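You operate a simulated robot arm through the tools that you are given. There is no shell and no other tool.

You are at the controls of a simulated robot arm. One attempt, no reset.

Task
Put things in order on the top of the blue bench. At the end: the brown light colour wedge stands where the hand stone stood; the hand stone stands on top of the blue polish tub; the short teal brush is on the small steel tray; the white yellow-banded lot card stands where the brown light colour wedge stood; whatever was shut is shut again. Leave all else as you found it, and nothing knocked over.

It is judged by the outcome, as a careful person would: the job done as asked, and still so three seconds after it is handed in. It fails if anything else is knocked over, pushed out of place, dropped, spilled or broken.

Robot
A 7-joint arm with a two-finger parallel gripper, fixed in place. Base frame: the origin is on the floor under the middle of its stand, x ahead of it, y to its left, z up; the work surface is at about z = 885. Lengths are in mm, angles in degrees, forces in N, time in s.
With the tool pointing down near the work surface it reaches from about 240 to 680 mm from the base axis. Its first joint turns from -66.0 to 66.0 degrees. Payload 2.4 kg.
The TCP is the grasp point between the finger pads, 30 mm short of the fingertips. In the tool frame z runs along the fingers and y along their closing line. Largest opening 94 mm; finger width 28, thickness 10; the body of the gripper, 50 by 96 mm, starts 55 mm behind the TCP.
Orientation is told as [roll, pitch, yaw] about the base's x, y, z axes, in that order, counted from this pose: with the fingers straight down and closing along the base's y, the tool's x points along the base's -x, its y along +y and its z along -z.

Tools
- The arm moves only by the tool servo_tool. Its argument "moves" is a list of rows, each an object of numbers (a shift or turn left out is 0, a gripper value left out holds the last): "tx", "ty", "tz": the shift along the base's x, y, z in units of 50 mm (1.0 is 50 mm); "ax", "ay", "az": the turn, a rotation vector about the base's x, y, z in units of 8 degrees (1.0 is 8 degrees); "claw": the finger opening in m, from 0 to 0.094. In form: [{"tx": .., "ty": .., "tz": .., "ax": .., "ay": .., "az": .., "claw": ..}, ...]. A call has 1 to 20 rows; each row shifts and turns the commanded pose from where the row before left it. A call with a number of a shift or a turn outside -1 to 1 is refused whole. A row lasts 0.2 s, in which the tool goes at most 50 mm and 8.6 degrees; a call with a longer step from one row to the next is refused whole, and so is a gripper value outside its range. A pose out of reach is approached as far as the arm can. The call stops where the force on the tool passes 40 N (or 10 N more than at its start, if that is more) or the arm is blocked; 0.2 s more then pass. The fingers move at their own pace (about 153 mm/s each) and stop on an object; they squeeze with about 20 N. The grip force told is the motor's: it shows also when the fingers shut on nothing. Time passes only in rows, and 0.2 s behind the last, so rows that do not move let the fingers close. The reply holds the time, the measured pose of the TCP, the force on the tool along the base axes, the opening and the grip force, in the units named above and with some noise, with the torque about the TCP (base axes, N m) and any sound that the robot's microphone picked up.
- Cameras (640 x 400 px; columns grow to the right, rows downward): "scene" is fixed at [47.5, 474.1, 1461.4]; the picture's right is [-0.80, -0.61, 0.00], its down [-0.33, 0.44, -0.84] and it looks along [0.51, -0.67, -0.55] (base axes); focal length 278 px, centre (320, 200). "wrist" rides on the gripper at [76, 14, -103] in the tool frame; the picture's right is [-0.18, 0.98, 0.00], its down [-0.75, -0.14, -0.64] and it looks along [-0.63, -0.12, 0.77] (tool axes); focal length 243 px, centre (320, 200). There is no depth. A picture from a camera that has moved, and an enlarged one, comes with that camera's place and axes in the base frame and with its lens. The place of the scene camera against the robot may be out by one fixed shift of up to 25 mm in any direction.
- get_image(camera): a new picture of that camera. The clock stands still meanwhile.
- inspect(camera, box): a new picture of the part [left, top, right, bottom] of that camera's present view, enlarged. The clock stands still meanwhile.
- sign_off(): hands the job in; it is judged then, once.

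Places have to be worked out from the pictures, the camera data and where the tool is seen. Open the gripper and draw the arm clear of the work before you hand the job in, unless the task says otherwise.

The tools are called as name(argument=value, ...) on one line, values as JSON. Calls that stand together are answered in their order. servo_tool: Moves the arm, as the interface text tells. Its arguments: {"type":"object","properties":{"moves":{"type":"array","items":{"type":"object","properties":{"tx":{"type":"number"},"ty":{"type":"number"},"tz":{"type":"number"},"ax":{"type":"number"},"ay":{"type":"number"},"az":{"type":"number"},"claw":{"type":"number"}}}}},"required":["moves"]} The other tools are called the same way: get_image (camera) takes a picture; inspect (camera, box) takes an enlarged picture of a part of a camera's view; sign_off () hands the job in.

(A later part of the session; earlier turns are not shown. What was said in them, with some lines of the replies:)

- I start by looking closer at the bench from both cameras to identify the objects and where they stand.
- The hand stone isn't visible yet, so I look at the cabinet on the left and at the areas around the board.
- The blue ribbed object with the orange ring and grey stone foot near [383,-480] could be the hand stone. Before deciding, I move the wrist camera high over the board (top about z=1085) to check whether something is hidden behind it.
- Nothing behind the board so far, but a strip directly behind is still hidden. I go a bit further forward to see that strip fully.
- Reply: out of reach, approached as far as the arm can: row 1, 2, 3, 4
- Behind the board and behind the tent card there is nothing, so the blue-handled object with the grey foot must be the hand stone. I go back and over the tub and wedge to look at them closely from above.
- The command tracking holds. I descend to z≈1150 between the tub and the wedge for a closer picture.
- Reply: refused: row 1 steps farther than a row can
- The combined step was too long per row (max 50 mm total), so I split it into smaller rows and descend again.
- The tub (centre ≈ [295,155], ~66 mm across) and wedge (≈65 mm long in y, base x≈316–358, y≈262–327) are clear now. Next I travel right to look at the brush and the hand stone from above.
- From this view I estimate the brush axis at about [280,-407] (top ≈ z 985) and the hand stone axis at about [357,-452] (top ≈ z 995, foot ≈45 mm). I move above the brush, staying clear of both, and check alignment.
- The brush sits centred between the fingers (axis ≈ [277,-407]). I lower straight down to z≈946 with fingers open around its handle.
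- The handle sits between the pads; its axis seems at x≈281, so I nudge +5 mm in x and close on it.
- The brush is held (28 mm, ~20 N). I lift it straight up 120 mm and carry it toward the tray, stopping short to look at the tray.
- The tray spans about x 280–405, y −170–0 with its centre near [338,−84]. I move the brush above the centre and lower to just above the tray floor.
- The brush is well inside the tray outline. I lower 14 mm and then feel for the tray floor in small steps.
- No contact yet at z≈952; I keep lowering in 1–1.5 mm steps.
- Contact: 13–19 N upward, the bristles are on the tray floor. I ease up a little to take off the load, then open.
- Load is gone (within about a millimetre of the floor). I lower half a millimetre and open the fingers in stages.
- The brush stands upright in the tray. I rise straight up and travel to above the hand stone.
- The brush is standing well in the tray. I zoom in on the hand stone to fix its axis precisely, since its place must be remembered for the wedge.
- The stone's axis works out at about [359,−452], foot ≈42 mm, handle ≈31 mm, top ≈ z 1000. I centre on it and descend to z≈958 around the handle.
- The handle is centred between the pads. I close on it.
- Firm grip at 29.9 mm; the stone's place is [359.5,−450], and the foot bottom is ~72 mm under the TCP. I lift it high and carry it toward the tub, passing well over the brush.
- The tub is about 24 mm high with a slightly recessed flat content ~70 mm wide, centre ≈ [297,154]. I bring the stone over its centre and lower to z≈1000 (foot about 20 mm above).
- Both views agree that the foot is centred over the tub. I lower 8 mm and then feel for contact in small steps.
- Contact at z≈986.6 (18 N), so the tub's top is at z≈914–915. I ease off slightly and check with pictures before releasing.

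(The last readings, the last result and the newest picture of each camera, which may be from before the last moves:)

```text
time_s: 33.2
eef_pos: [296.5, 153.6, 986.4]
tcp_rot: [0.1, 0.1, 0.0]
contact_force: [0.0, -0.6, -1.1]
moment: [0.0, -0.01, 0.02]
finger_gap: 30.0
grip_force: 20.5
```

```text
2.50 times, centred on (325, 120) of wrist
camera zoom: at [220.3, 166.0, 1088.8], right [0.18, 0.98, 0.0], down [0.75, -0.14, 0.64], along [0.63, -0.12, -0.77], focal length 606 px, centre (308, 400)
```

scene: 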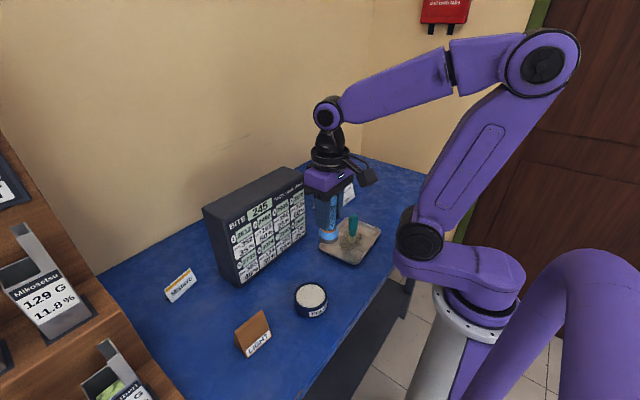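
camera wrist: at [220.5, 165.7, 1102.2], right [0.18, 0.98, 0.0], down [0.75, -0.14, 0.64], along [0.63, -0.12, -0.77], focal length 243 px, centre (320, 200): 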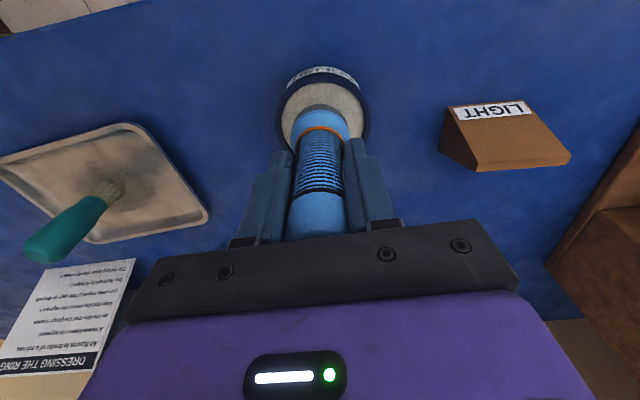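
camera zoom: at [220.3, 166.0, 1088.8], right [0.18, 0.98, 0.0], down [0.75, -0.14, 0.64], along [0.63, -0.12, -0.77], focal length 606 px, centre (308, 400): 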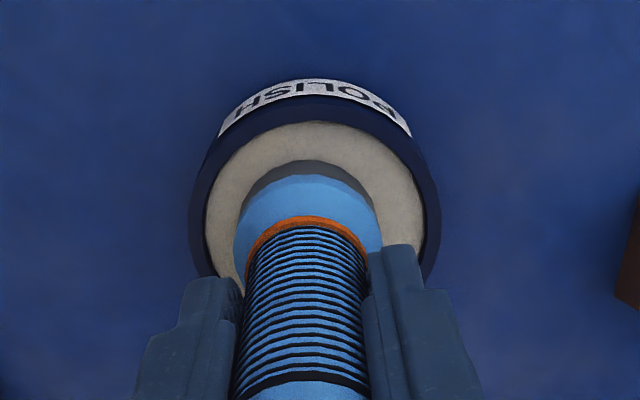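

The foot rests on the content, centred within a couple of millimetres. I release in stages.

servo_tool(moves=[{"claw": 0.034}, {"claw": 0.042}, {"claw": 0.06}, {"claw": 0.094}, {}])

inspect(camera="scene", box=[280, 250, 350, 330])

get_image(camera="wrist")

```text
time_s: 34.4
eef_pos: [298.0, 155.5, 986.3]
tcp_rot: [0.0, 0.1, 0.0]
contact_force: [-0.1, -0.4, -0.6]
moment: [-0.01, 0.0, -0.01]
finger_gap: 93.7
grip_force: 0.1
```

```text
5.00 times, centred on (315, 290) of scene
camera zoom: at [47.5, 474.1, 1461.4], right [-0.8, -0.61, 0.0], down [-0.33, 0.44, -0.84], along [0.51, -0.67, -0.55], focal length 1392 px, centre (345, -250)
```

zoom: 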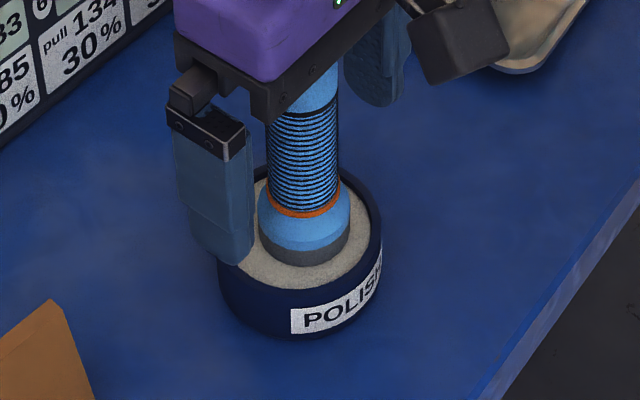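

```text
taken
camera wrist: at [220.6, 166.2, 1088.9], right [0.18, 0.98, 0.0], down [0.75, -0.14, 0.64], along [0.63, -0.12, -0.77], focal length 243 px, centre (320, 200)
```

wrist: 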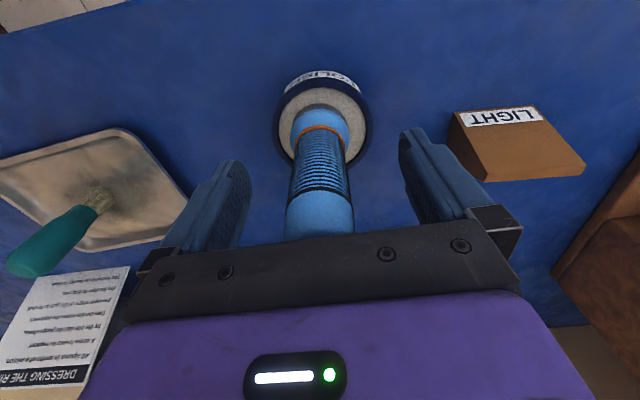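

The stone stands upright on the tub. I rise straight up past its top and move over the wedge.

servo_tool(moves=[{"tz": 0.6}, {"tz": 0.9}, {"tz": 0.9}, {"tz": 0.9}, {"ty": 0.7, "tx": 0.2}, {"ty": 0.7, "tx": 0.2}, {"ty": 0.7, "tx": 0.2}, {"ty": 0.7, "tx": 0.2}, {}])

get_image(camera="wrist")

inspect(camera="wrist", box=[250, 20, 400, 130])

get_image(camera="scene")

```text
time_s: 36.4
eef_pos: [337.3, 294.5, 1152.1]
tcp_rot: [0.1, 0.1, 0.0]
contact_force: [1.0, 0.2, -0.3]
moment: [-0.02, -0.04, -0.03]
finger_gap: 93.9
grip_force: 0.1
```

```text
taken
camera wrist: at [260.1, 306.9, 1253.4], right [0.18, 0.98, 0.0], down [0.75, -0.14, 0.64], along [0.63, -0.12, -0.77], focal length 243 px, centre (320, 200)
```

wrist: 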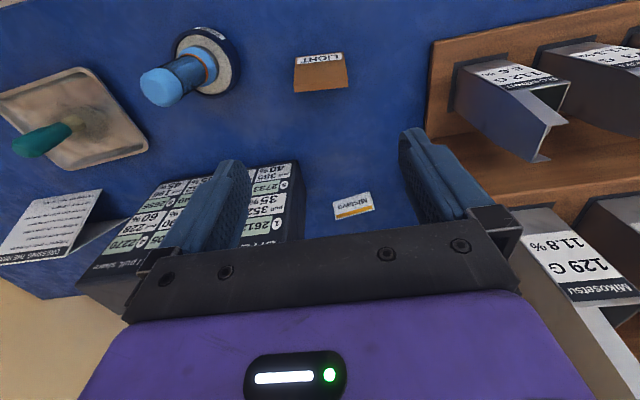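

```text
3.64 times, centred on (325, 75) of wrist
camera zoom: at [260.1, 306.9, 1253.4], right [0.18, 0.98, 0.0], down [0.75, -0.14, 0.64], along [0.63, -0.12, -0.77], focal length 882 px, centre (302, 654)
```

zoom: 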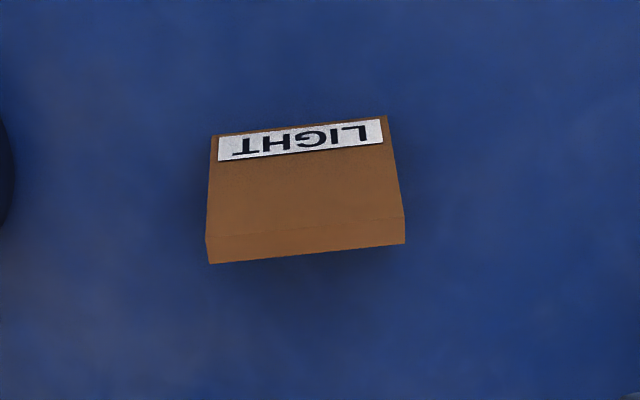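

```text
taken
```

scene: 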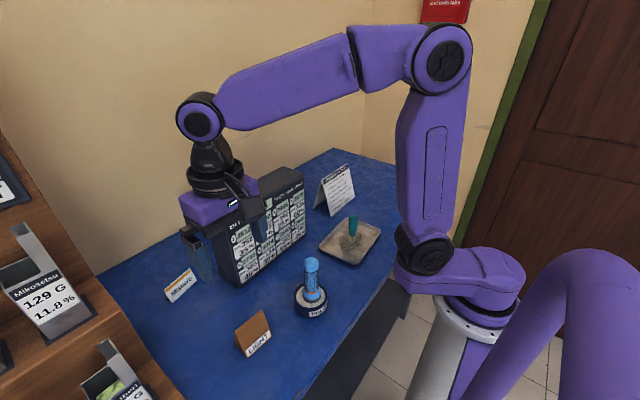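

The wedge's front edge runs [313.5,263]→[319.6,327] (yaw ≈ −5.5°), height ≈59 mm, base centre ≈ [337.5,293]. I turn the gripper −5.5° and descend to z≈1000 with the fingers straddling its ends, then check.

servo_tool(moves=[{"az": -0.69}, {"tz": -0.8}, {"tz": -0.8}, {"tz": -0.8}, {"tz": -0.64}, {}])

get_image(camera="wrist")

inspect(camera="scene", box=[190, 240, 330, 380])

```text
time_s: 37.8
eef_pos: [337.7, 293.5, 1000.9]
tcp_rot: [0.0, 0.0, -5.6]
contact_force: [0.2, 0.3, -0.2]
moment: [-0.01, -0.03, 0.0]
finger_gap: 94.1
grip_force: 0.0
```

```text
taken
camera wrist: at [262.5, 312.9, 1102.2], right [0.28, 0.96, 0.0], down [0.74, -0.21, 0.64], along [0.62, -0.18, -0.77], focal length 243 px, centre (320, 200)
```

wrist: 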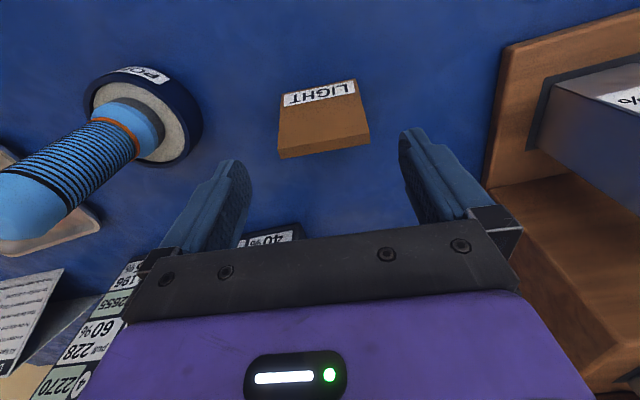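

```text
2.86 times, centred on (260, 310) of scene
camera zoom: at [47.5, 474.1, 1461.4], right [-0.8, -0.61, 0.0], down [-0.33, 0.44, -0.84], along [0.51, -0.67, -0.55], focal length 795 px, centre (491, -114)
```

zoom: 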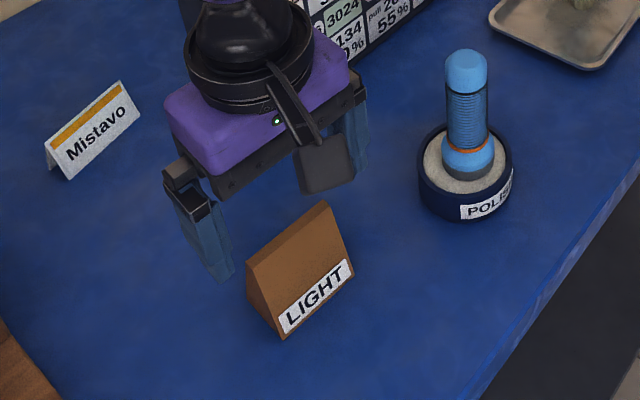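

I zoom in to verify yaw and centring of the wedge against the gripper before going lower.

inspect(camera="wrist", box=[240, 60, 420, 180])

```text
3.33 times, centred on (330, 120) of wrist
camera zoom: at [262.5, 312.9, 1102.2], right [0.28, 0.96, 0.0], down [0.74, -0.21, 0.64], along [0.62, -0.18, -0.77], focal length 809 px, centre (287, 467)
```

zoom: 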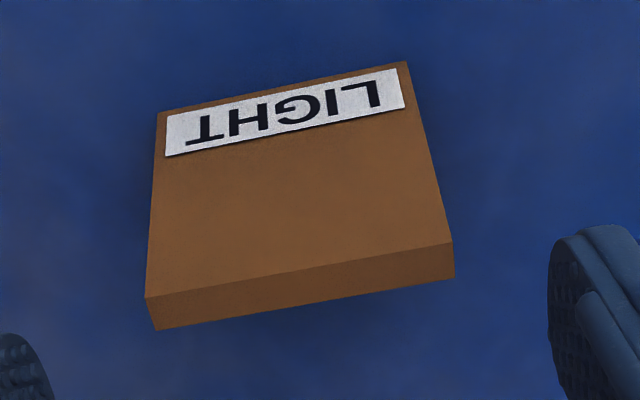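

Alignment confirmed (yaw within 0.3°, centred within 1 mm). I descend to z≈925 and close on the ends.

servo_tool(moves=[{"tz": -0.7}, {"tz": -0.6}, {"tz": -0.22}, {}, {"claw": 0.05}, {"claw": 0.04}, {"claw": 0.04}, {}])

get_image(camera="wrist")

inspect(camera="scene", box=[190, 240, 330, 380])

```text
time_s: 39.6
eef_pos: [336.7, 295.6, 925.4]
tcp_rot: [0.1, -0.2, -5.5]
contact_force: [-0.5, -0.2, -0.5]
moment: [0.0, -0.01, -0.06]
finger_gap: 67.7
grip_force: 19.8
```

```text
taken
camera wrist: at [261.8, 313.6, 1026.5], right [0.28, 0.96, 0.0], down [0.74, -0.21, 0.64], along [0.62, -0.18, -0.77], focal length 243 px, centre (320, 200)
```

wrist: 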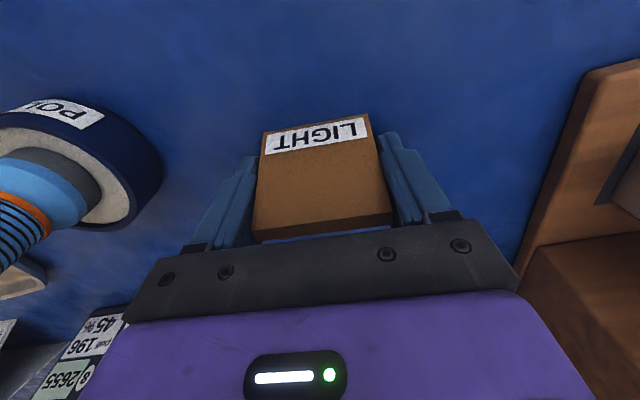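

```text
2.86 times, centred on (260, 310) of scene
camera zoom: at [47.5, 474.1, 1461.4], right [-0.8, -0.61, 0.0], down [-0.33, 0.44, -0.84], along [0.51, -0.67, -0.55], focal length 795 px, centre (491, -114)
```

zoom: 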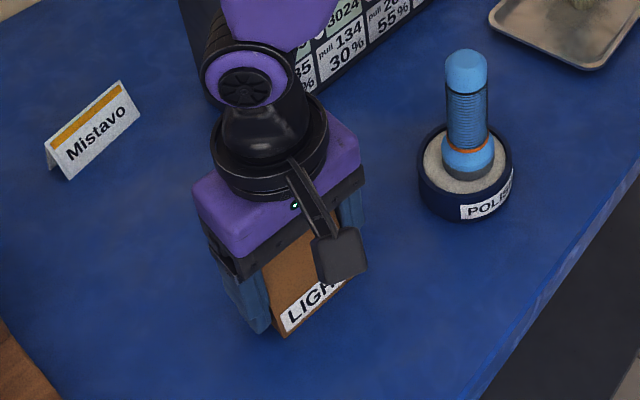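

The wedge is held at 67.7 mm, ~20 N. I lift it to z≈1120 (its base well above the stone's top at ~1031) and carry it toward the stone's old place.

servo_tool(moves=[{"tz": 0.5}, {"tz": 0.9}, {"tz": 0.9}, {"tz": 0.9}, {"tz": 0.7}, {"ty": -0.93, "tx": 0.028}, {"ty": -0.93, "tx": 0.028}, {"ty": -0.93, "tx": 0.028}, {"ty": -0.93, "tx": 0.028}, {"ty": -0.93, "tx": 0.028}, {"ty": -0.93, "tx": 0.028}, {"ty": -0.93, "tx": 0.028}, {"ty": -0.93, "tx": 0.028}, {"ty": -0.93, "tx": 0.028}, {"ty": -0.93, "tx": 0.028}, {"ty": -0.93, "tx": 0.028}, {"ty": -0.93, "tx": 0.028}, {"ty": -0.93, "tx": 0.028}, {"ty": -0.93, "tx": 0.028}, {}])

get_image(camera="wrist")

get_image(camera="scene")

```text
time_s: 43.8
eef_pos: [356.0, -357.4, 1119.5]
tcp_rot: [-0.1, 0.0, -5.5]
contact_force: [-0.4, 1.0, -0.3]
moment: [-0.04, 0.02, -0.01]
finger_gap: 67.7
grip_force: 20.0
```

```text
taken
camera wrist: at [280.9, -338.2, 1222.1], right [0.28, 0.96, 0.0], down [0.74, -0.21, 0.64], along [0.62, -0.18, -0.77], focal length 243 px, centre (320, 200)
```

wrist: 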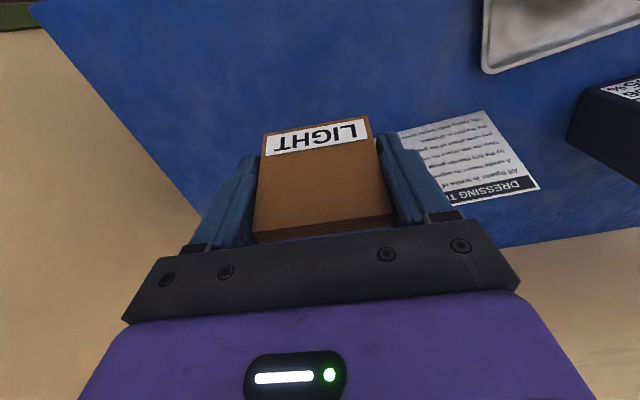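

```text
taken
```

scene: 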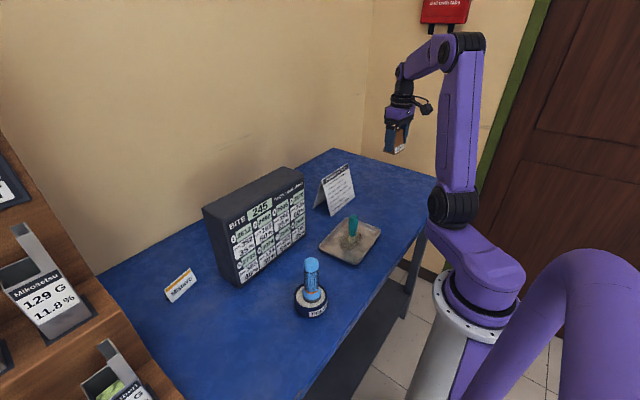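

Everything else is undisturbed. I go the last 92 mm to above [359.5,−450] and lower to about 10 mm above the bench.

servo_tool(moves=[{"ty": -0.93, "tx": 0.03}, {"ty": -0.92, "tx": 0.04}, {}, {"tz": -0.9}, {"tz": -0.9}, {"tz": -0.9}, {"tz": -0.9}, {}])

get_image(camera="wrist")

inspect(camera="scene", box=[350, 120, 450, 210])

```text
time_s: 45.6
eef_pos: [361.1, -449.4, 938.8]
tcp_rot: [0.0, 0.0, -5.5]
contact_force: [0.3, 0.5, -1.4]
moment: [-0.03, -0.01, 0.03]
finger_gap: 67.4
grip_force: 19.9
```

```text
taken
camera wrist: at [285.9, -429.8, 1040.6], right [0.28, 0.96, 0.0], down [0.74, -0.21, 0.64], along [0.62, -0.18, -0.77], focal length 243 px, centre (320, 200)
```

wrist: 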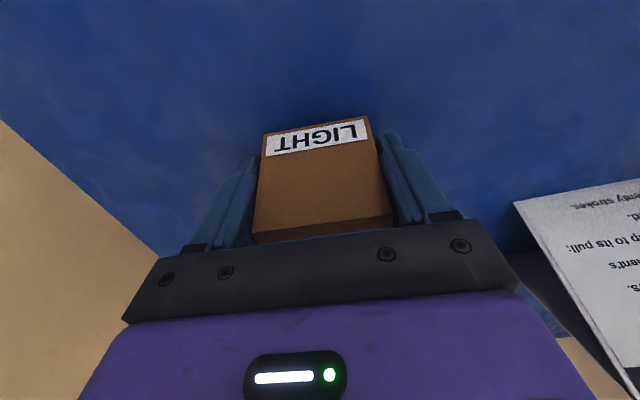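

```text
4.44 times, centred on (400, 165) of scene
camera zoom: at [47.5, 474.1, 1461.4], right [-0.8, -0.61, 0.0], down [-0.33, 0.44, -0.84], along [0.51, -0.67, -0.55], focal length 1237 px, centre (-36, 356)
```

zoom: 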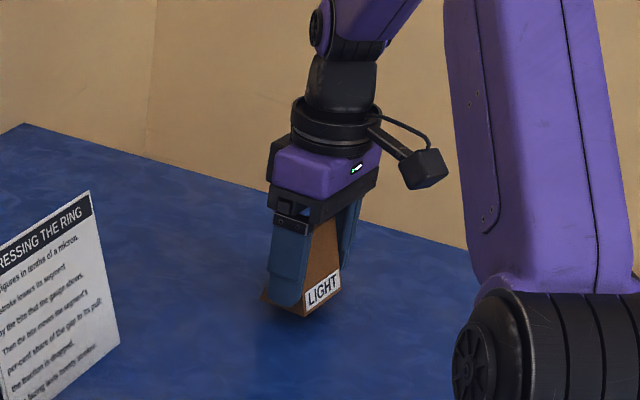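

The wedge hangs ~13 mm over the stone's old place. I lower and feel for the bench.

servo_tool(moves=[{"tz": -0.18}, {}])

servo_tool(moves=[{"tz": -0.04}, {}])

servo_tool(moves=[{"tz": -0.03}, {}])

```text
time_s: 46.2
eef_pos: [360.5, -449.4, 930.4]
tcp_rot: [0.1, 0.0, -5.4]
contact_force: [0.4, -0.5, -0.8]
moment: [-0.02, 0.03, -0.02]
finger_gap: 67.5
grip_force: 19.9
```

```text
time_s: 46.8
eef_pos: [360.5, -450.6, 928.9]
tcp_rot: [-0.1, -0.1, -5.5]
contact_force: [1.1, 0.7, -1.5]
moment: [0.0, -0.02, 0.0]
finger_gap: 67.3
grip_force: 19.7
```

```text
time_s: 47.4
eef_pos: [360.2, -448.9, 927.4]
tcp_rot: [0.0, 0.0, -5.5]
contact_force: [-1.2, -0.2, -1.4]
moment: [-0.01, 0.0, 0.01]
finger_gap: 67.9
grip_force: 19.3
```

Not touching yet at z≈927; continuing in 1–1.5 mm steps.

servo_tool(moves=[{"tz": -0.03}, {}])

servo_tool(moves=[{"tz": -0.02}, {}])

```text
time_s: 48.0
eef_pos: [360.5, -450.1, 925.4]
tcp_rot: [0.0, -0.1, -5.5]
contact_force: [0.6, 0.3, -0.9]
moment: [0.02, 0.01, -0.01]
finger_gap: 67.5
grip_force: 19.4
```

```text
time_s: 48.6
eef_pos: [360.3, -449.6, 924.4]
tcp_rot: [0.0, -0.1, -5.5]
contact_force: [-0.7, -0.4, 1.8]
moment: [0.07, -0.04, 0.01]
finger_gap: 67.5
grip_force: 20.1
```

Light contact (about +3 N relative to the carried state): the wedge is on the bench at [360,−450]. I release in stages.

servo_tool(moves=[{"claw": 0.071}, {"claw": 0.078}, {"claw": 0.094}, {}])

get_image(camera="wrist")

inspect(camera="scene", box=[350, 120, 450, 210])

```text
time_s: 49.6
eef_pos: [360.1, -449.6, 924.5]
tcp_rot: [0.0, 0.0, -5.4]
contact_force: [-0.5, -0.7, 0.9]
moment: [-0.02, 0.0, -0.02]
finger_gap: 94.2
grip_force: 0.0
```

```text
taken
camera wrist: at [285.2, -430.1, 1026.0], right [0.28, 0.96, 0.0], down [0.74, -0.21, 0.64], along [0.62, -0.18, -0.77], focal length 243 px, centre (320, 200)
```

wrist: 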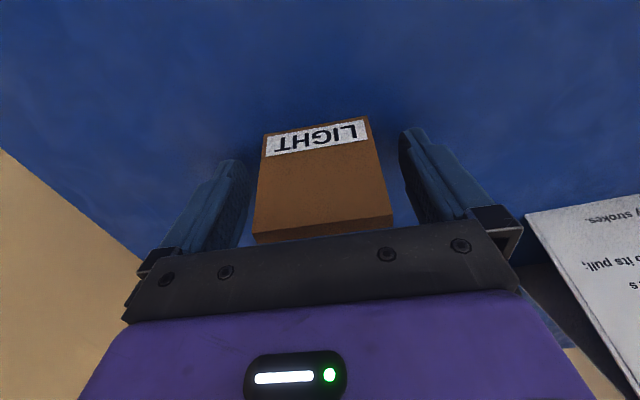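

```text
4.44 times, centred on (400, 165) of scene
camera zoom: at [47.5, 474.1, 1461.4], right [-0.8, -0.61, 0.0], down [-0.33, 0.44, -0.84], along [0.51, -0.67, -0.55], focal length 1237 px, centre (-36, 356)
```

zoom: 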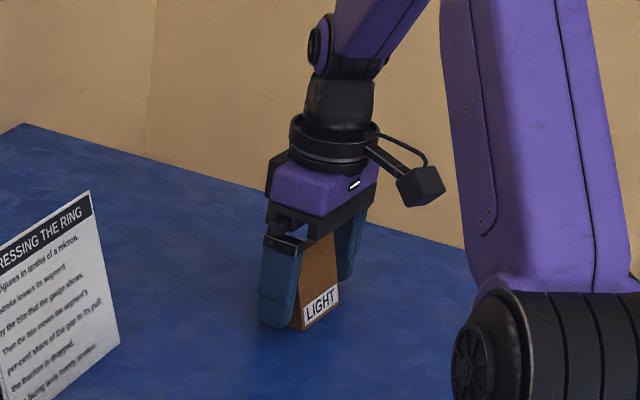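

The wedge stands at the stone's old place (centre within ~3 mm). I rise straight up and travel back to the left, turning the gripper's yaw back to zero on the way.

servo_tool(moves=[{"tz": 0.6}, {"tz": 0.9}, {"tz": 0.9}, {"tz": 0.9}, {"ty": 0.93, "tz": 0.3, "az": 0.35}, {"ty": 0.93, "tz": 0.3, "az": 0.34}, {"ty": 0.93}, {"ty": 0.93}, {"ty": 0.93}, {"ty": 0.93}, {"ty": 0.93}, {"ty": 0.93}, {"ty": 0.93}, {"ty": 0.93}, {"ty": 0.93}, {"ty": 0.93}, {"ty": 0.93}, {"ty": 0.93}, {"ty": 0.93}, {"ty": 0.93}])

get_image(camera="wrist")

get_image(camera="scene")

```text
time_s: 53.8
eef_pos: [360.5, 294.1, 1120.0]
tcp_rot: [0.1, 0.1, 0.0]
contact_force: [-0.7, 0.2, 0.2]
moment: [-0.02, 0.0, 0.01]
finger_gap: 94.0
grip_force: 0.1
```

```text
taken
camera wrist: at [283.7, 306.3, 1222.2], right [0.18, 0.98, 0.0], down [0.75, -0.14, 0.64], along [0.63, -0.12, -0.77], focal length 243 px, centre (320, 200)
```

wrist: 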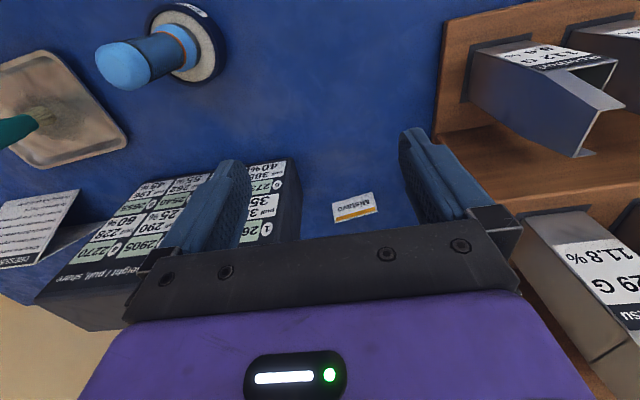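

```text
taken
```

scene: 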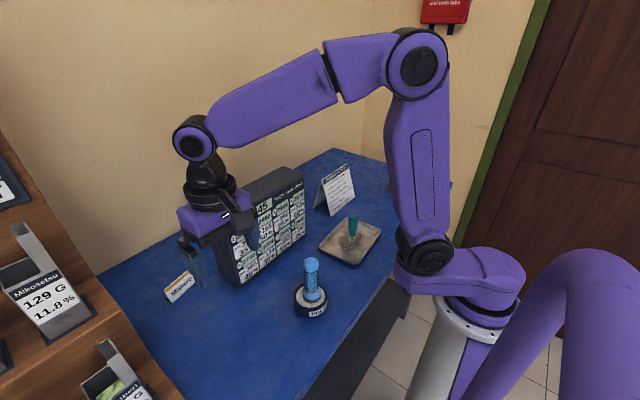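

The card is at about [567,314]; the bins on the left start at y≥≈440, so there is room. I move forward and up to view the card more closely from above.

servo_tool(moves=[{"tx": 0.8, "tz": 0.3, "ty": 0.1}, {"tx": 0.8, "tz": 0.2, "ty": 0.1}, {"tx": 0.8, "ty": 0.1}, {"tx": 0.4}, {}])

get_image(camera="wrist")

inspect(camera="wrist", box=[250, 70, 400, 190])

get_image(camera="scene")

```text
time_s: 55.0
eef_pos: [501.1, 308.3, 1143.1]
tcp_rot: [0.0, 0.0, 0.1]
contact_force: [-0.3, -1.3, 1.4]
moment: [-0.03, -0.01, 0.01]
finger_gap: 94.0
grip_force: 0.1
```

```text
taken
camera wrist: at [424.2, 321.2, 1245.6], right [0.18, 0.98, 0.0], down [0.75, -0.14, 0.64], along [0.63, -0.12, -0.77], focal length 243 px, centre (320, 200)
```

wrist: 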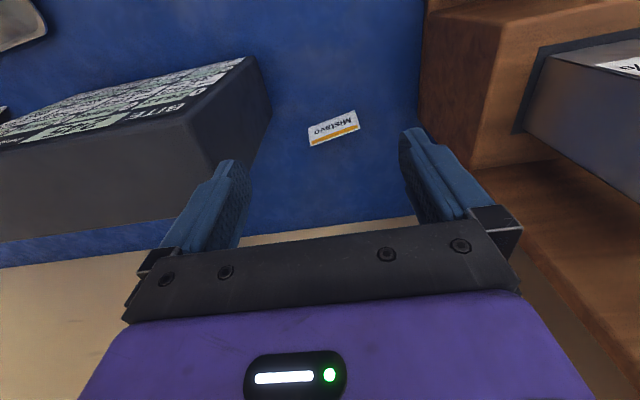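

```text
3.33 times, centred on (325, 130) of wrist
camera zoom: at [424.2, 321.2, 1245.6], right [0.18, 0.98, 0.0], down [0.75, -0.14, 0.64], along [0.63, -0.12, -0.77], focal length 809 px, centre (303, 433)
```

zoom: 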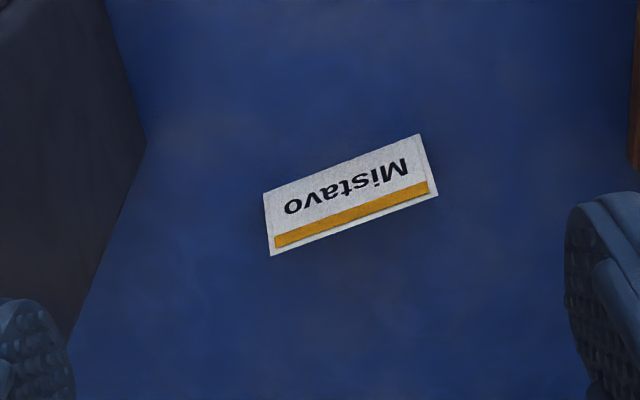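

```text
taken
```

scene: 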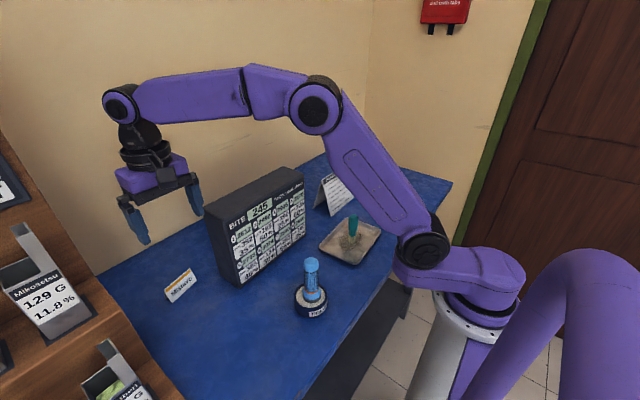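

The card's front edge runs [574,274]→[560,347] (75 mm, yaw ≈ +10.7°), ridge at z≈926 over [578,313]. I turn the gripper +10.7°, lower to z≈1030 here, then advance over the card for a check.

servo_tool(moves=[{"az": 0.67}, {"az": 0.67}, {"tz": -0.75}, {"tz": -0.75}, {"tz": -0.75}, {"tx": 0.75, "ty": 0.05}, {"tx": 0.75, "ty": 0.05}, {}])

get_image(camera="wrist")

inspect(camera="wrist", box=[230, 90, 420, 210])

get_image(camera="scene")

```text
time_s: 56.8
eef_pos: [576.2, 315.1, 1032.0]
tcp_rot: [0.1, 0.0, 10.8]
contact_force: [0.6, -0.3, -0.1]
moment: [0.01, -0.02, 0.02]
finger_gap: 94.0
grip_force: 0.0
```

```text
taken
camera wrist: at [498.3, 312.9, 1133.6], right [0.0, 1.0, 0.0], down [0.77, 0.0, 0.64], along [0.64, 0.0, -0.77], focal length 243 px, centre (320, 200)
```

wrist: 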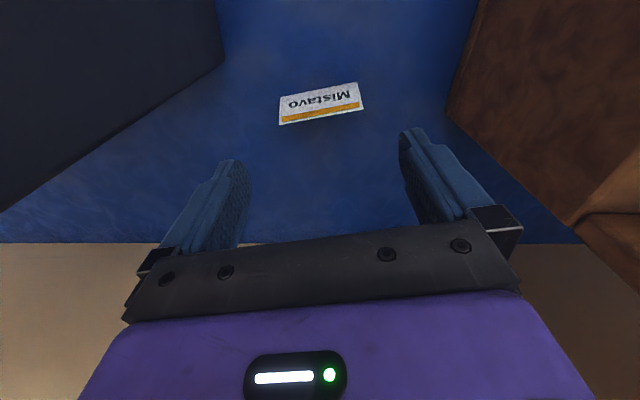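

```text
3.33 times, centred on (325, 150) of wrist
camera zoom: at [498.3, 312.9, 1133.6], right [0.0, 1.0, 0.0], down [0.77, 0.0, 0.64], along [0.64, 0.0, -0.77], focal length 809 px, centre (303, 367)
```

zoom: 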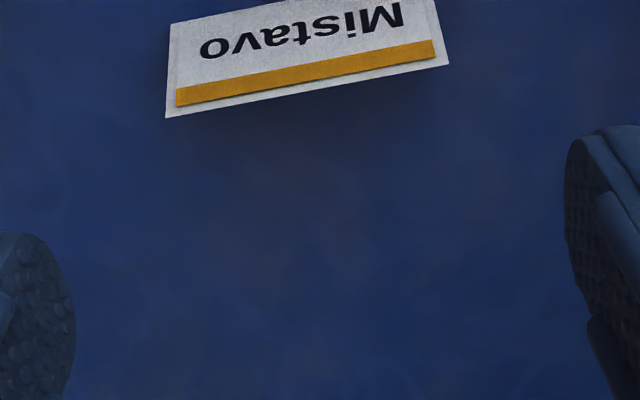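

```text
taken
```

scene: 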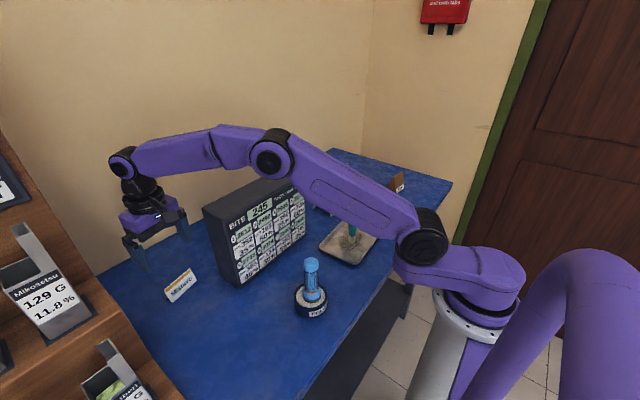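

The ridge runs [585.5,276]→[571,350], midpoint [578,313], yaw ≈11°. I trim the position by a couple of mm and lower to z≈965 (fingertips just above the card's ridge) to verify clearance on both ends.

servo_tool(moves=[{"tx": 0.04, "ty": -0.04, "az": 0.03}, {"tz": -0.7}, {"tz": -0.64}, {}, {}])

get_image(camera="wrist")

inspect(camera="scene", box=[100, 200, 260, 330])

get_image(camera="scene")

```text
time_s: 58.0
eef_pos: [577.4, 311.1, 964.7]
tcp_rot: [0.0, 0.0, 11.0]
contact_force: [0.9, 0.8, 0.5]
moment: [0.0, -0.01, -0.01]
finger_gap: 94.0
grip_force: 0.1
```

```text
taken
camera wrist: at [499.6, 310.1, 1066.0], right [-0.01, 1.0, 0.0], down [0.77, 0.0, 0.64], along [0.64, 0.0, -0.77], focal length 243 px, centre (320, 200)
```

wrist: 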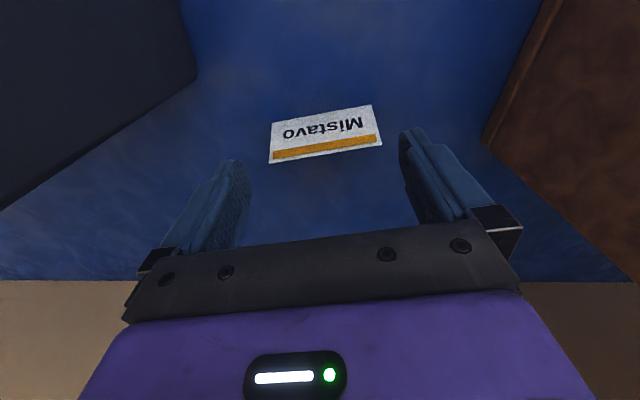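

```text
3.08 times, centred on (180, 265) of scene
camera zoom: at [47.5, 474.1, 1461.4], right [-0.8, -0.61, 0.0], down [-0.33, 0.44, -0.84], along [0.51, -0.67, -0.55], focal length 857 px, centre (751, 0)
```

zoom: 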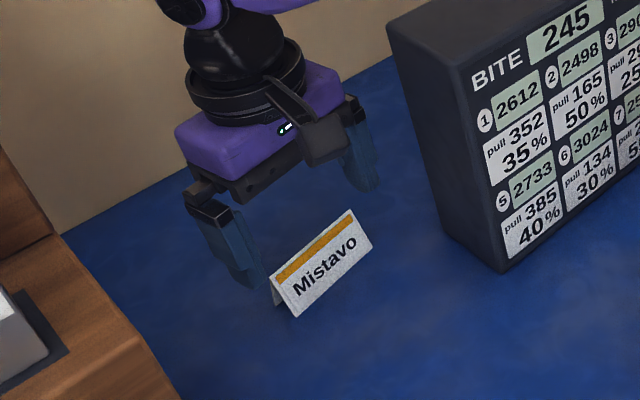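

```text
taken
```

scene: 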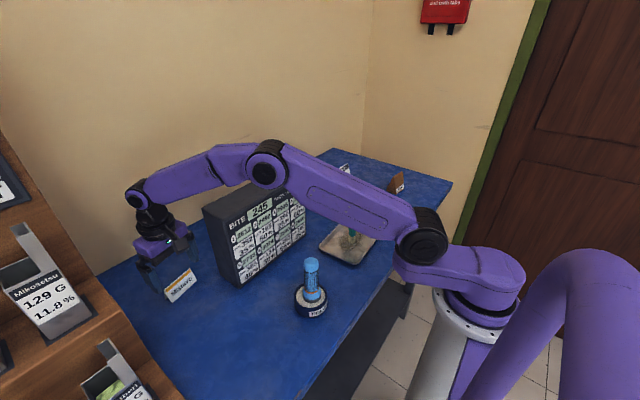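

The card lies centred between the fingers (midpoint ≈ [577,312]). I descend to z≈920 and look again before closing.

servo_tool(moves=[{"ty": 0.01, "az": 0.05, "tz": -0.4}, {"tz": -0.3}, {"tz": -0.18}, {}])

get_image(camera="wrist")

inspect(camera="scene", box=[100, 200, 260, 330])

```text
time_s: 59.0
eef_pos: [577.3, 311.9, 919.1]
tcp_rot: [0.0, 0.0, 11.4]
contact_force: [-0.8, -0.5, 0.4]
moment: [0.0, 0.02, 0.02]
finger_gap: 94.1
grip_force: 0.1
```

```text
taken
camera wrist: at [499.3, 309.7, 1021.8], right [-0.01, 1.0, 0.0], down [0.77, 0.01, 0.64], along [0.64, 0.01, -0.77], focal length 243 px, centre (320, 200)
```

wrist: 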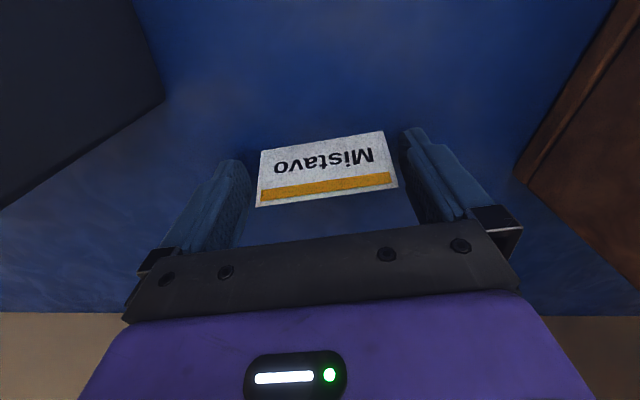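

```text
3.08 times, centred on (180, 265) of scene
camera zoom: at [47.5, 474.1, 1461.4], right [-0.8, -0.61, 0.0], down [-0.33, 0.44, -0.84], along [0.51, -0.67, -0.55], focal length 857 px, centre (751, 0)
```

zoom: 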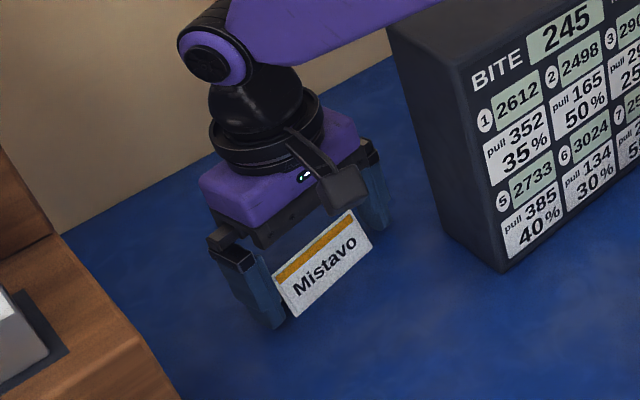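

The fingers straddle the card's ends with even gaps and no contact. I close gently.

servo_tool(moves=[{"claw": 0.082}, {"claw": 0.076}, {"claw": 0.06}, {"claw": 0.05}, {}])

get_image(camera="wrist")

inspect(camera="scene", box=[100, 200, 260, 330])

```text
time_s: 60.2
eef_pos: [576.8, 312.7, 920.1]
tcp_rot: [0.1, 0.0, 11.4]
contact_force: [0.0, 0.6, 0.2]
moment: [-0.01, 0.03, 0.02]
finger_gap: 74.8
grip_force: 19.8
```

```text
taken
camera wrist: at [499.3, 309.8, 1022.0], right [-0.01, 1.0, 0.0], down [0.77, 0.01, 0.64], along [0.64, 0.01, -0.77], focal length 243 px, centre (320, 200)
```

wrist: 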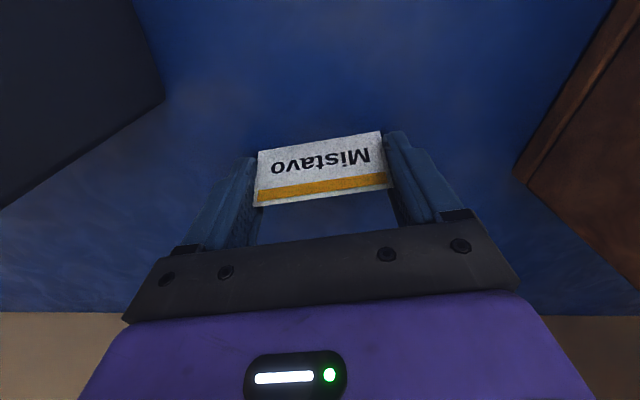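

```text
3.08 times, centred on (180, 265) of scene
camera zoom: at [47.5, 474.1, 1461.4], right [-0.8, -0.61, 0.0], down [-0.33, 0.44, -0.84], along [0.51, -0.67, -0.55], focal length 857 px, centre (751, 0)
```

zoom: 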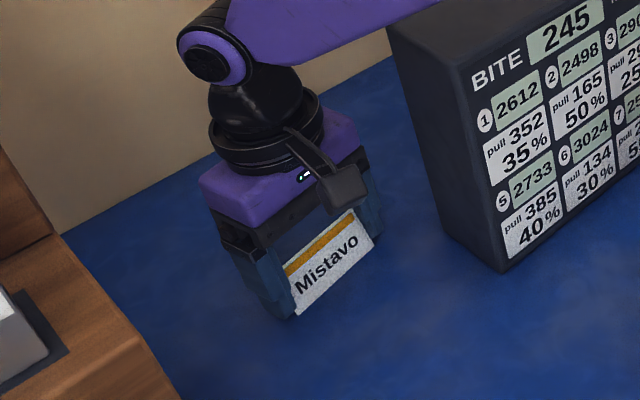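

The card is held at 74.8 mm (bottom ≈35 mm under the TCP). I lift it 100 mm, then bring it back over the wedge's old place [337.5,293], turning it to the wedge's facing on the way.

servo_tool(moves=[{"tz": 0.3}, {"tz": 0.8}, {"tz": 0.9}, {"tx": -0.9, "ty": -0.07, "az": -0.4}, {"tx": -0.9, "ty": -0.07, "az": -0.4}, {"tx": -0.9, "ty": -0.07, "az": -0.4}, {"tx": -0.9, "ty": -0.07, "az": -0.4}, {"tx": -0.9, "ty": -0.07, "az": -0.4}, {"tx": -0.28, "ty": -0.03, "az": -0.1}, {}])

get_image(camera="wrist")

get_image(camera="scene")

```text
time_s: 62.4
eef_pos: [337.7, 292.1, 1020.6]
tcp_rot: [0.0, 0.0, -5.6]
contact_force: [0.7, 0.3, -0.3]
moment: [-0.01, 0.02, 0.0]
finger_gap: 75.2
grip_force: 19.7
```

```text
taken
camera wrist: at [263.1, 312.1, 1121.9], right [0.28, 0.96, 0.0], down [0.74, -0.21, 0.64], along [0.62, -0.18, -0.77], focal length 243 px, centre (320, 200)
```

wrist: 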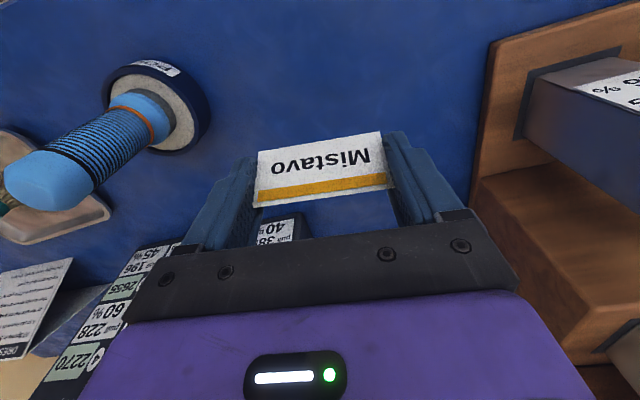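

```text
taken
```

scene: 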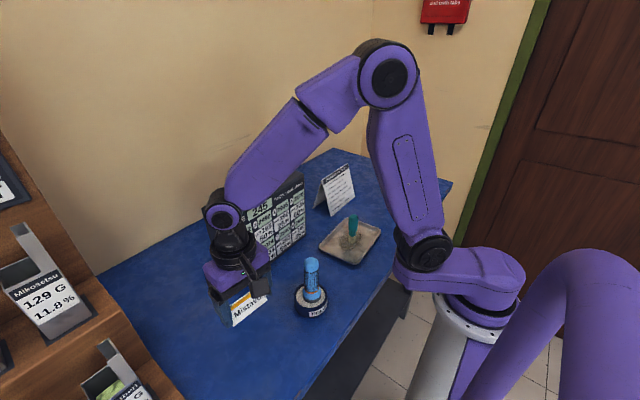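

The card sits unchanged in the grip and is directly over the wedge's old place. I lower to ~8 mm above the bench and then feel for contact.

servo_tool(moves=[{"tz": -0.7}, {"tz": -0.7}, {"tz": -0.45}, {}])

servo_tool(moves=[{"tz": -0.08}, {}])

servo_tool(moves=[{"tz": -0.04}, {}])

```text
time_s: 63.4
eef_pos: [339.7, 294.2, 927.1]
tcp_rot: [0.0, -0.1, -5.4]
contact_force: [0.2, -0.4, -0.9]
moment: [0.0, -0.02, -0.01]
finger_gap: 74.5
grip_force: 20.2
```

```text
time_s: 64.0
eef_pos: [339.3, 293.6, 924.3]
tcp_rot: [0.0, 0.1, -5.5]
contact_force: [0.1, 0.6, -0.2]
moment: [0.02, 0.01, -0.02]
finger_gap: 75.0
grip_force: 20.4
```

```text
time_s: 64.6
eef_pos: [338.6, 294.0, 923.1]
tcp_rot: [0.0, 0.0, -5.4]
contact_force: [-0.1, -1.1, 0.5]
moment: [0.0, -0.04, 0.02]
finger_gap: 74.7
grip_force: 20.0
```

No contact yet; stepping down 1–1.5 mm at a time.

servo_tool(moves=[{"tz": -0.03}, {}])

servo_tool(moves=[{"tz": -0.02}, {}])

```text
time_s: 65.2
eef_pos: [337.9, 293.6, 921.4]
tcp_rot: [0.1, 0.0, -5.3]
contact_force: [0.0, -0.5, 0.3]
moment: [0.0, 0.02, 0.03]
finger_gap: 74.7
grip_force: 20.2
```

```text
time_s: 65.8
eef_pos: [339.6, 294.0, 920.0]
tcp_rot: [-0.1, -0.1, -5.4]
contact_force: [-1.2, -1.1, 5.3]
moment: [-0.04, 0.01, 0.01]
finger_gap: 75.0
grip_force: 20.0
```

Light contact (5 N): the card stands on the bench. I open in stages and check.

servo_tool(moves=[{"claw": 0.077}, {"claw": 0.082}, {"claw": 0.094}, {}])

get_image(camera="wrist")

inspect(camera="scene", box=[180, 250, 330, 370])

```text
time_s: 66.8
eef_pos: [338.7, 293.8, 919.9]
tcp_rot: [0.0, 0.0, -5.4]
contact_force: [-0.2, -0.3, 0.0]
moment: [0.03, 0.0, -0.01]
finger_gap: 93.8
grip_force: 0.1
```

```text
taken
camera wrist: at [263.4, 313.5, 1021.5], right [0.28, 0.96, 0.0], down [0.74, -0.21, 0.64], along [0.62, -0.18, -0.77], focal length 243 px, centre (320, 200)
```

wrist: 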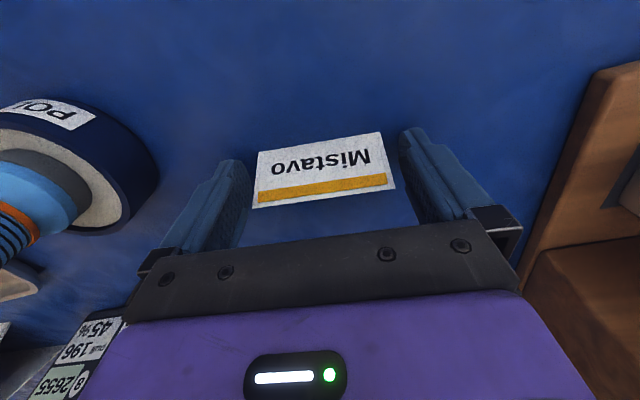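

```text
3.33 times, centred on (255, 310) of scene
camera zoom: at [47.5, 474.1, 1461.4], right [-0.8, -0.61, 0.0], down [-0.33, 0.44, -0.84], along [0.51, -0.67, -0.55], focal length 928 px, centre (537, -167)
```

zoom: 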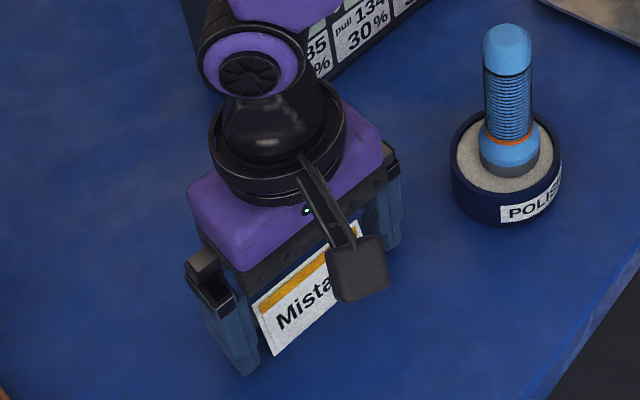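

The card stands free and clear of both fingers. I rise straight up, retreat to a high pose and then check the whole bench.

servo_tool(moves=[{"tz": 0.4}, {"tz": 0.7}, {"tz": 0.9}, {"tz": 0.9}, {"tz": 0.9}, {"tz": 0.9}, {"tz": 0.9}, {"tz": 0.9}, {"ty": -0.9, "az": 0.3}, {"ty": -0.9, "az": 0.38}, {"ty": -0.9}, {"ty": -0.9}, {"ty": -0.9}, {"ty": -0.4}, {}])

get_image(camera="scene")

get_image(camera="wrist")

inspect(camera="scene", box=[150, 240, 350, 365])

inspect(camera="scene", box=[280, 140, 460, 280])

```text
time_s: 70.0
eef_pos: [337.3, 47.2, 1244.1]
tcp_rot: [0.0, 0.0, 0.0]
contact_force: [0.5, 0.3, 0.4]
moment: [-0.01, -0.02, -0.02]
finger_gap: 93.8
grip_force: 0.0
```

```text
taken
```

scene: 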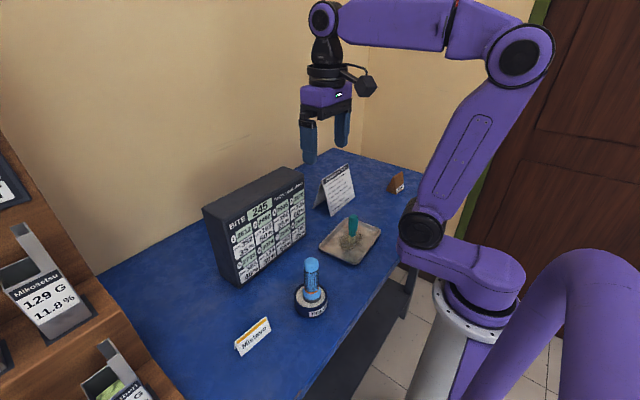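

```text
taken
camera wrist: at [261.4, 60.7, 1346.6], right [0.18, 0.98, 0.0], down [0.75, -0.14, 0.64], along [0.63, -0.12, -0.77], focal length 243 px, centre (320, 200)
```

wrist: 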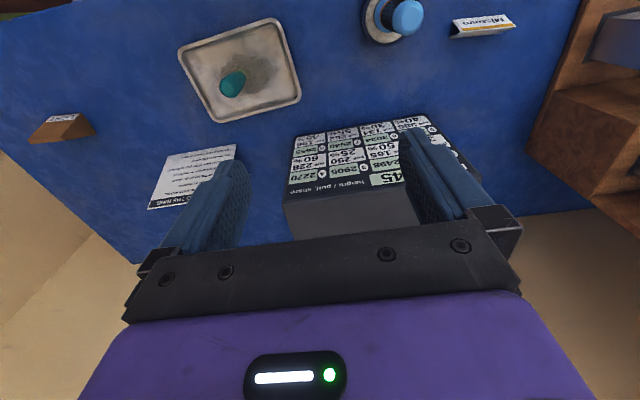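

```text
3.20 times, centred on (250, 302) of scene
camera zoom: at [47.5, 474.1, 1461.4], right [-0.8, -0.61, 0.0], down [-0.33, 0.44, -0.84], along [0.51, -0.67, -0.55], focal length 891 px, centre (544, -128)
```

zoom: 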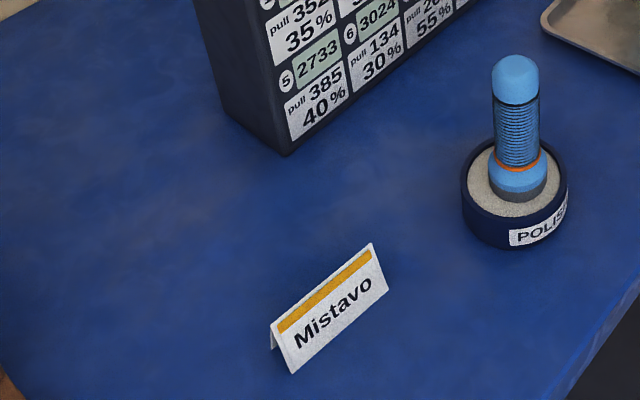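

```text
2.86 times, centred on (370, 210) of scene
camera zoom: at [47.5, 474.1, 1461.4], right [-0.8, -0.61, 0.0], down [-0.33, 0.44, -0.84], along [0.51, -0.67, -0.55], focal length 795 px, centre (177, 171)
```

zoom: 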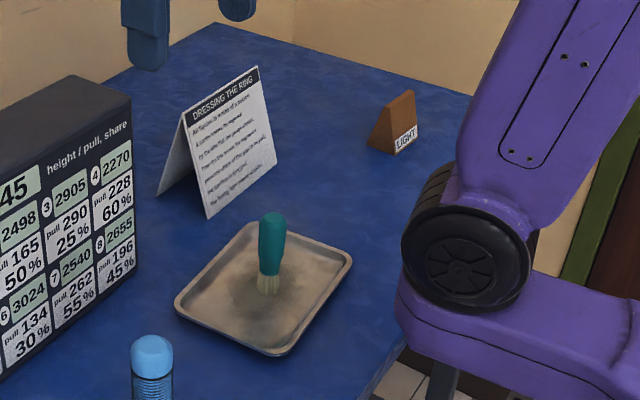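

All four moves are visible in the newest pictures. The wedge stands where the stone was, the stone is upright on the tub, the brush is in the tray and the card is at the wedge's old place. The board, tent card, tray and tub look unmoved. I opened nothing, the gripper is open and the arm is clear, so I hand the job in.

sign_off()

```text
The job is handed in.
```

The job is handed in. The last pictures before hand-in show everything in place and nothing knocked over:

- **Brown light colour wedge:** it stands where the hand stone stood, within about 3 mm by the wrist camera.
- **Hand stone:** it stands upright on the blue polish tub, within a few millimetres of centre. Nothing on the bench is labelled as the hand stone. I took it to be the blue-handled piece with the grey stone foot, after finding nothing else behind the board or the tent card.
- **Short teal brush:** it stands upright on its bristles in the small steel tray.
- **White yellow-banded lot card:** it stands where the wedge stood. I turned it to the angle the wedge had, so it no longer sits at its own original angle.

I opened nothing, so there was nothing to shut again. The board, tent card, tray and tub look unmoved, the gripper is open and the arm is clear of the work.
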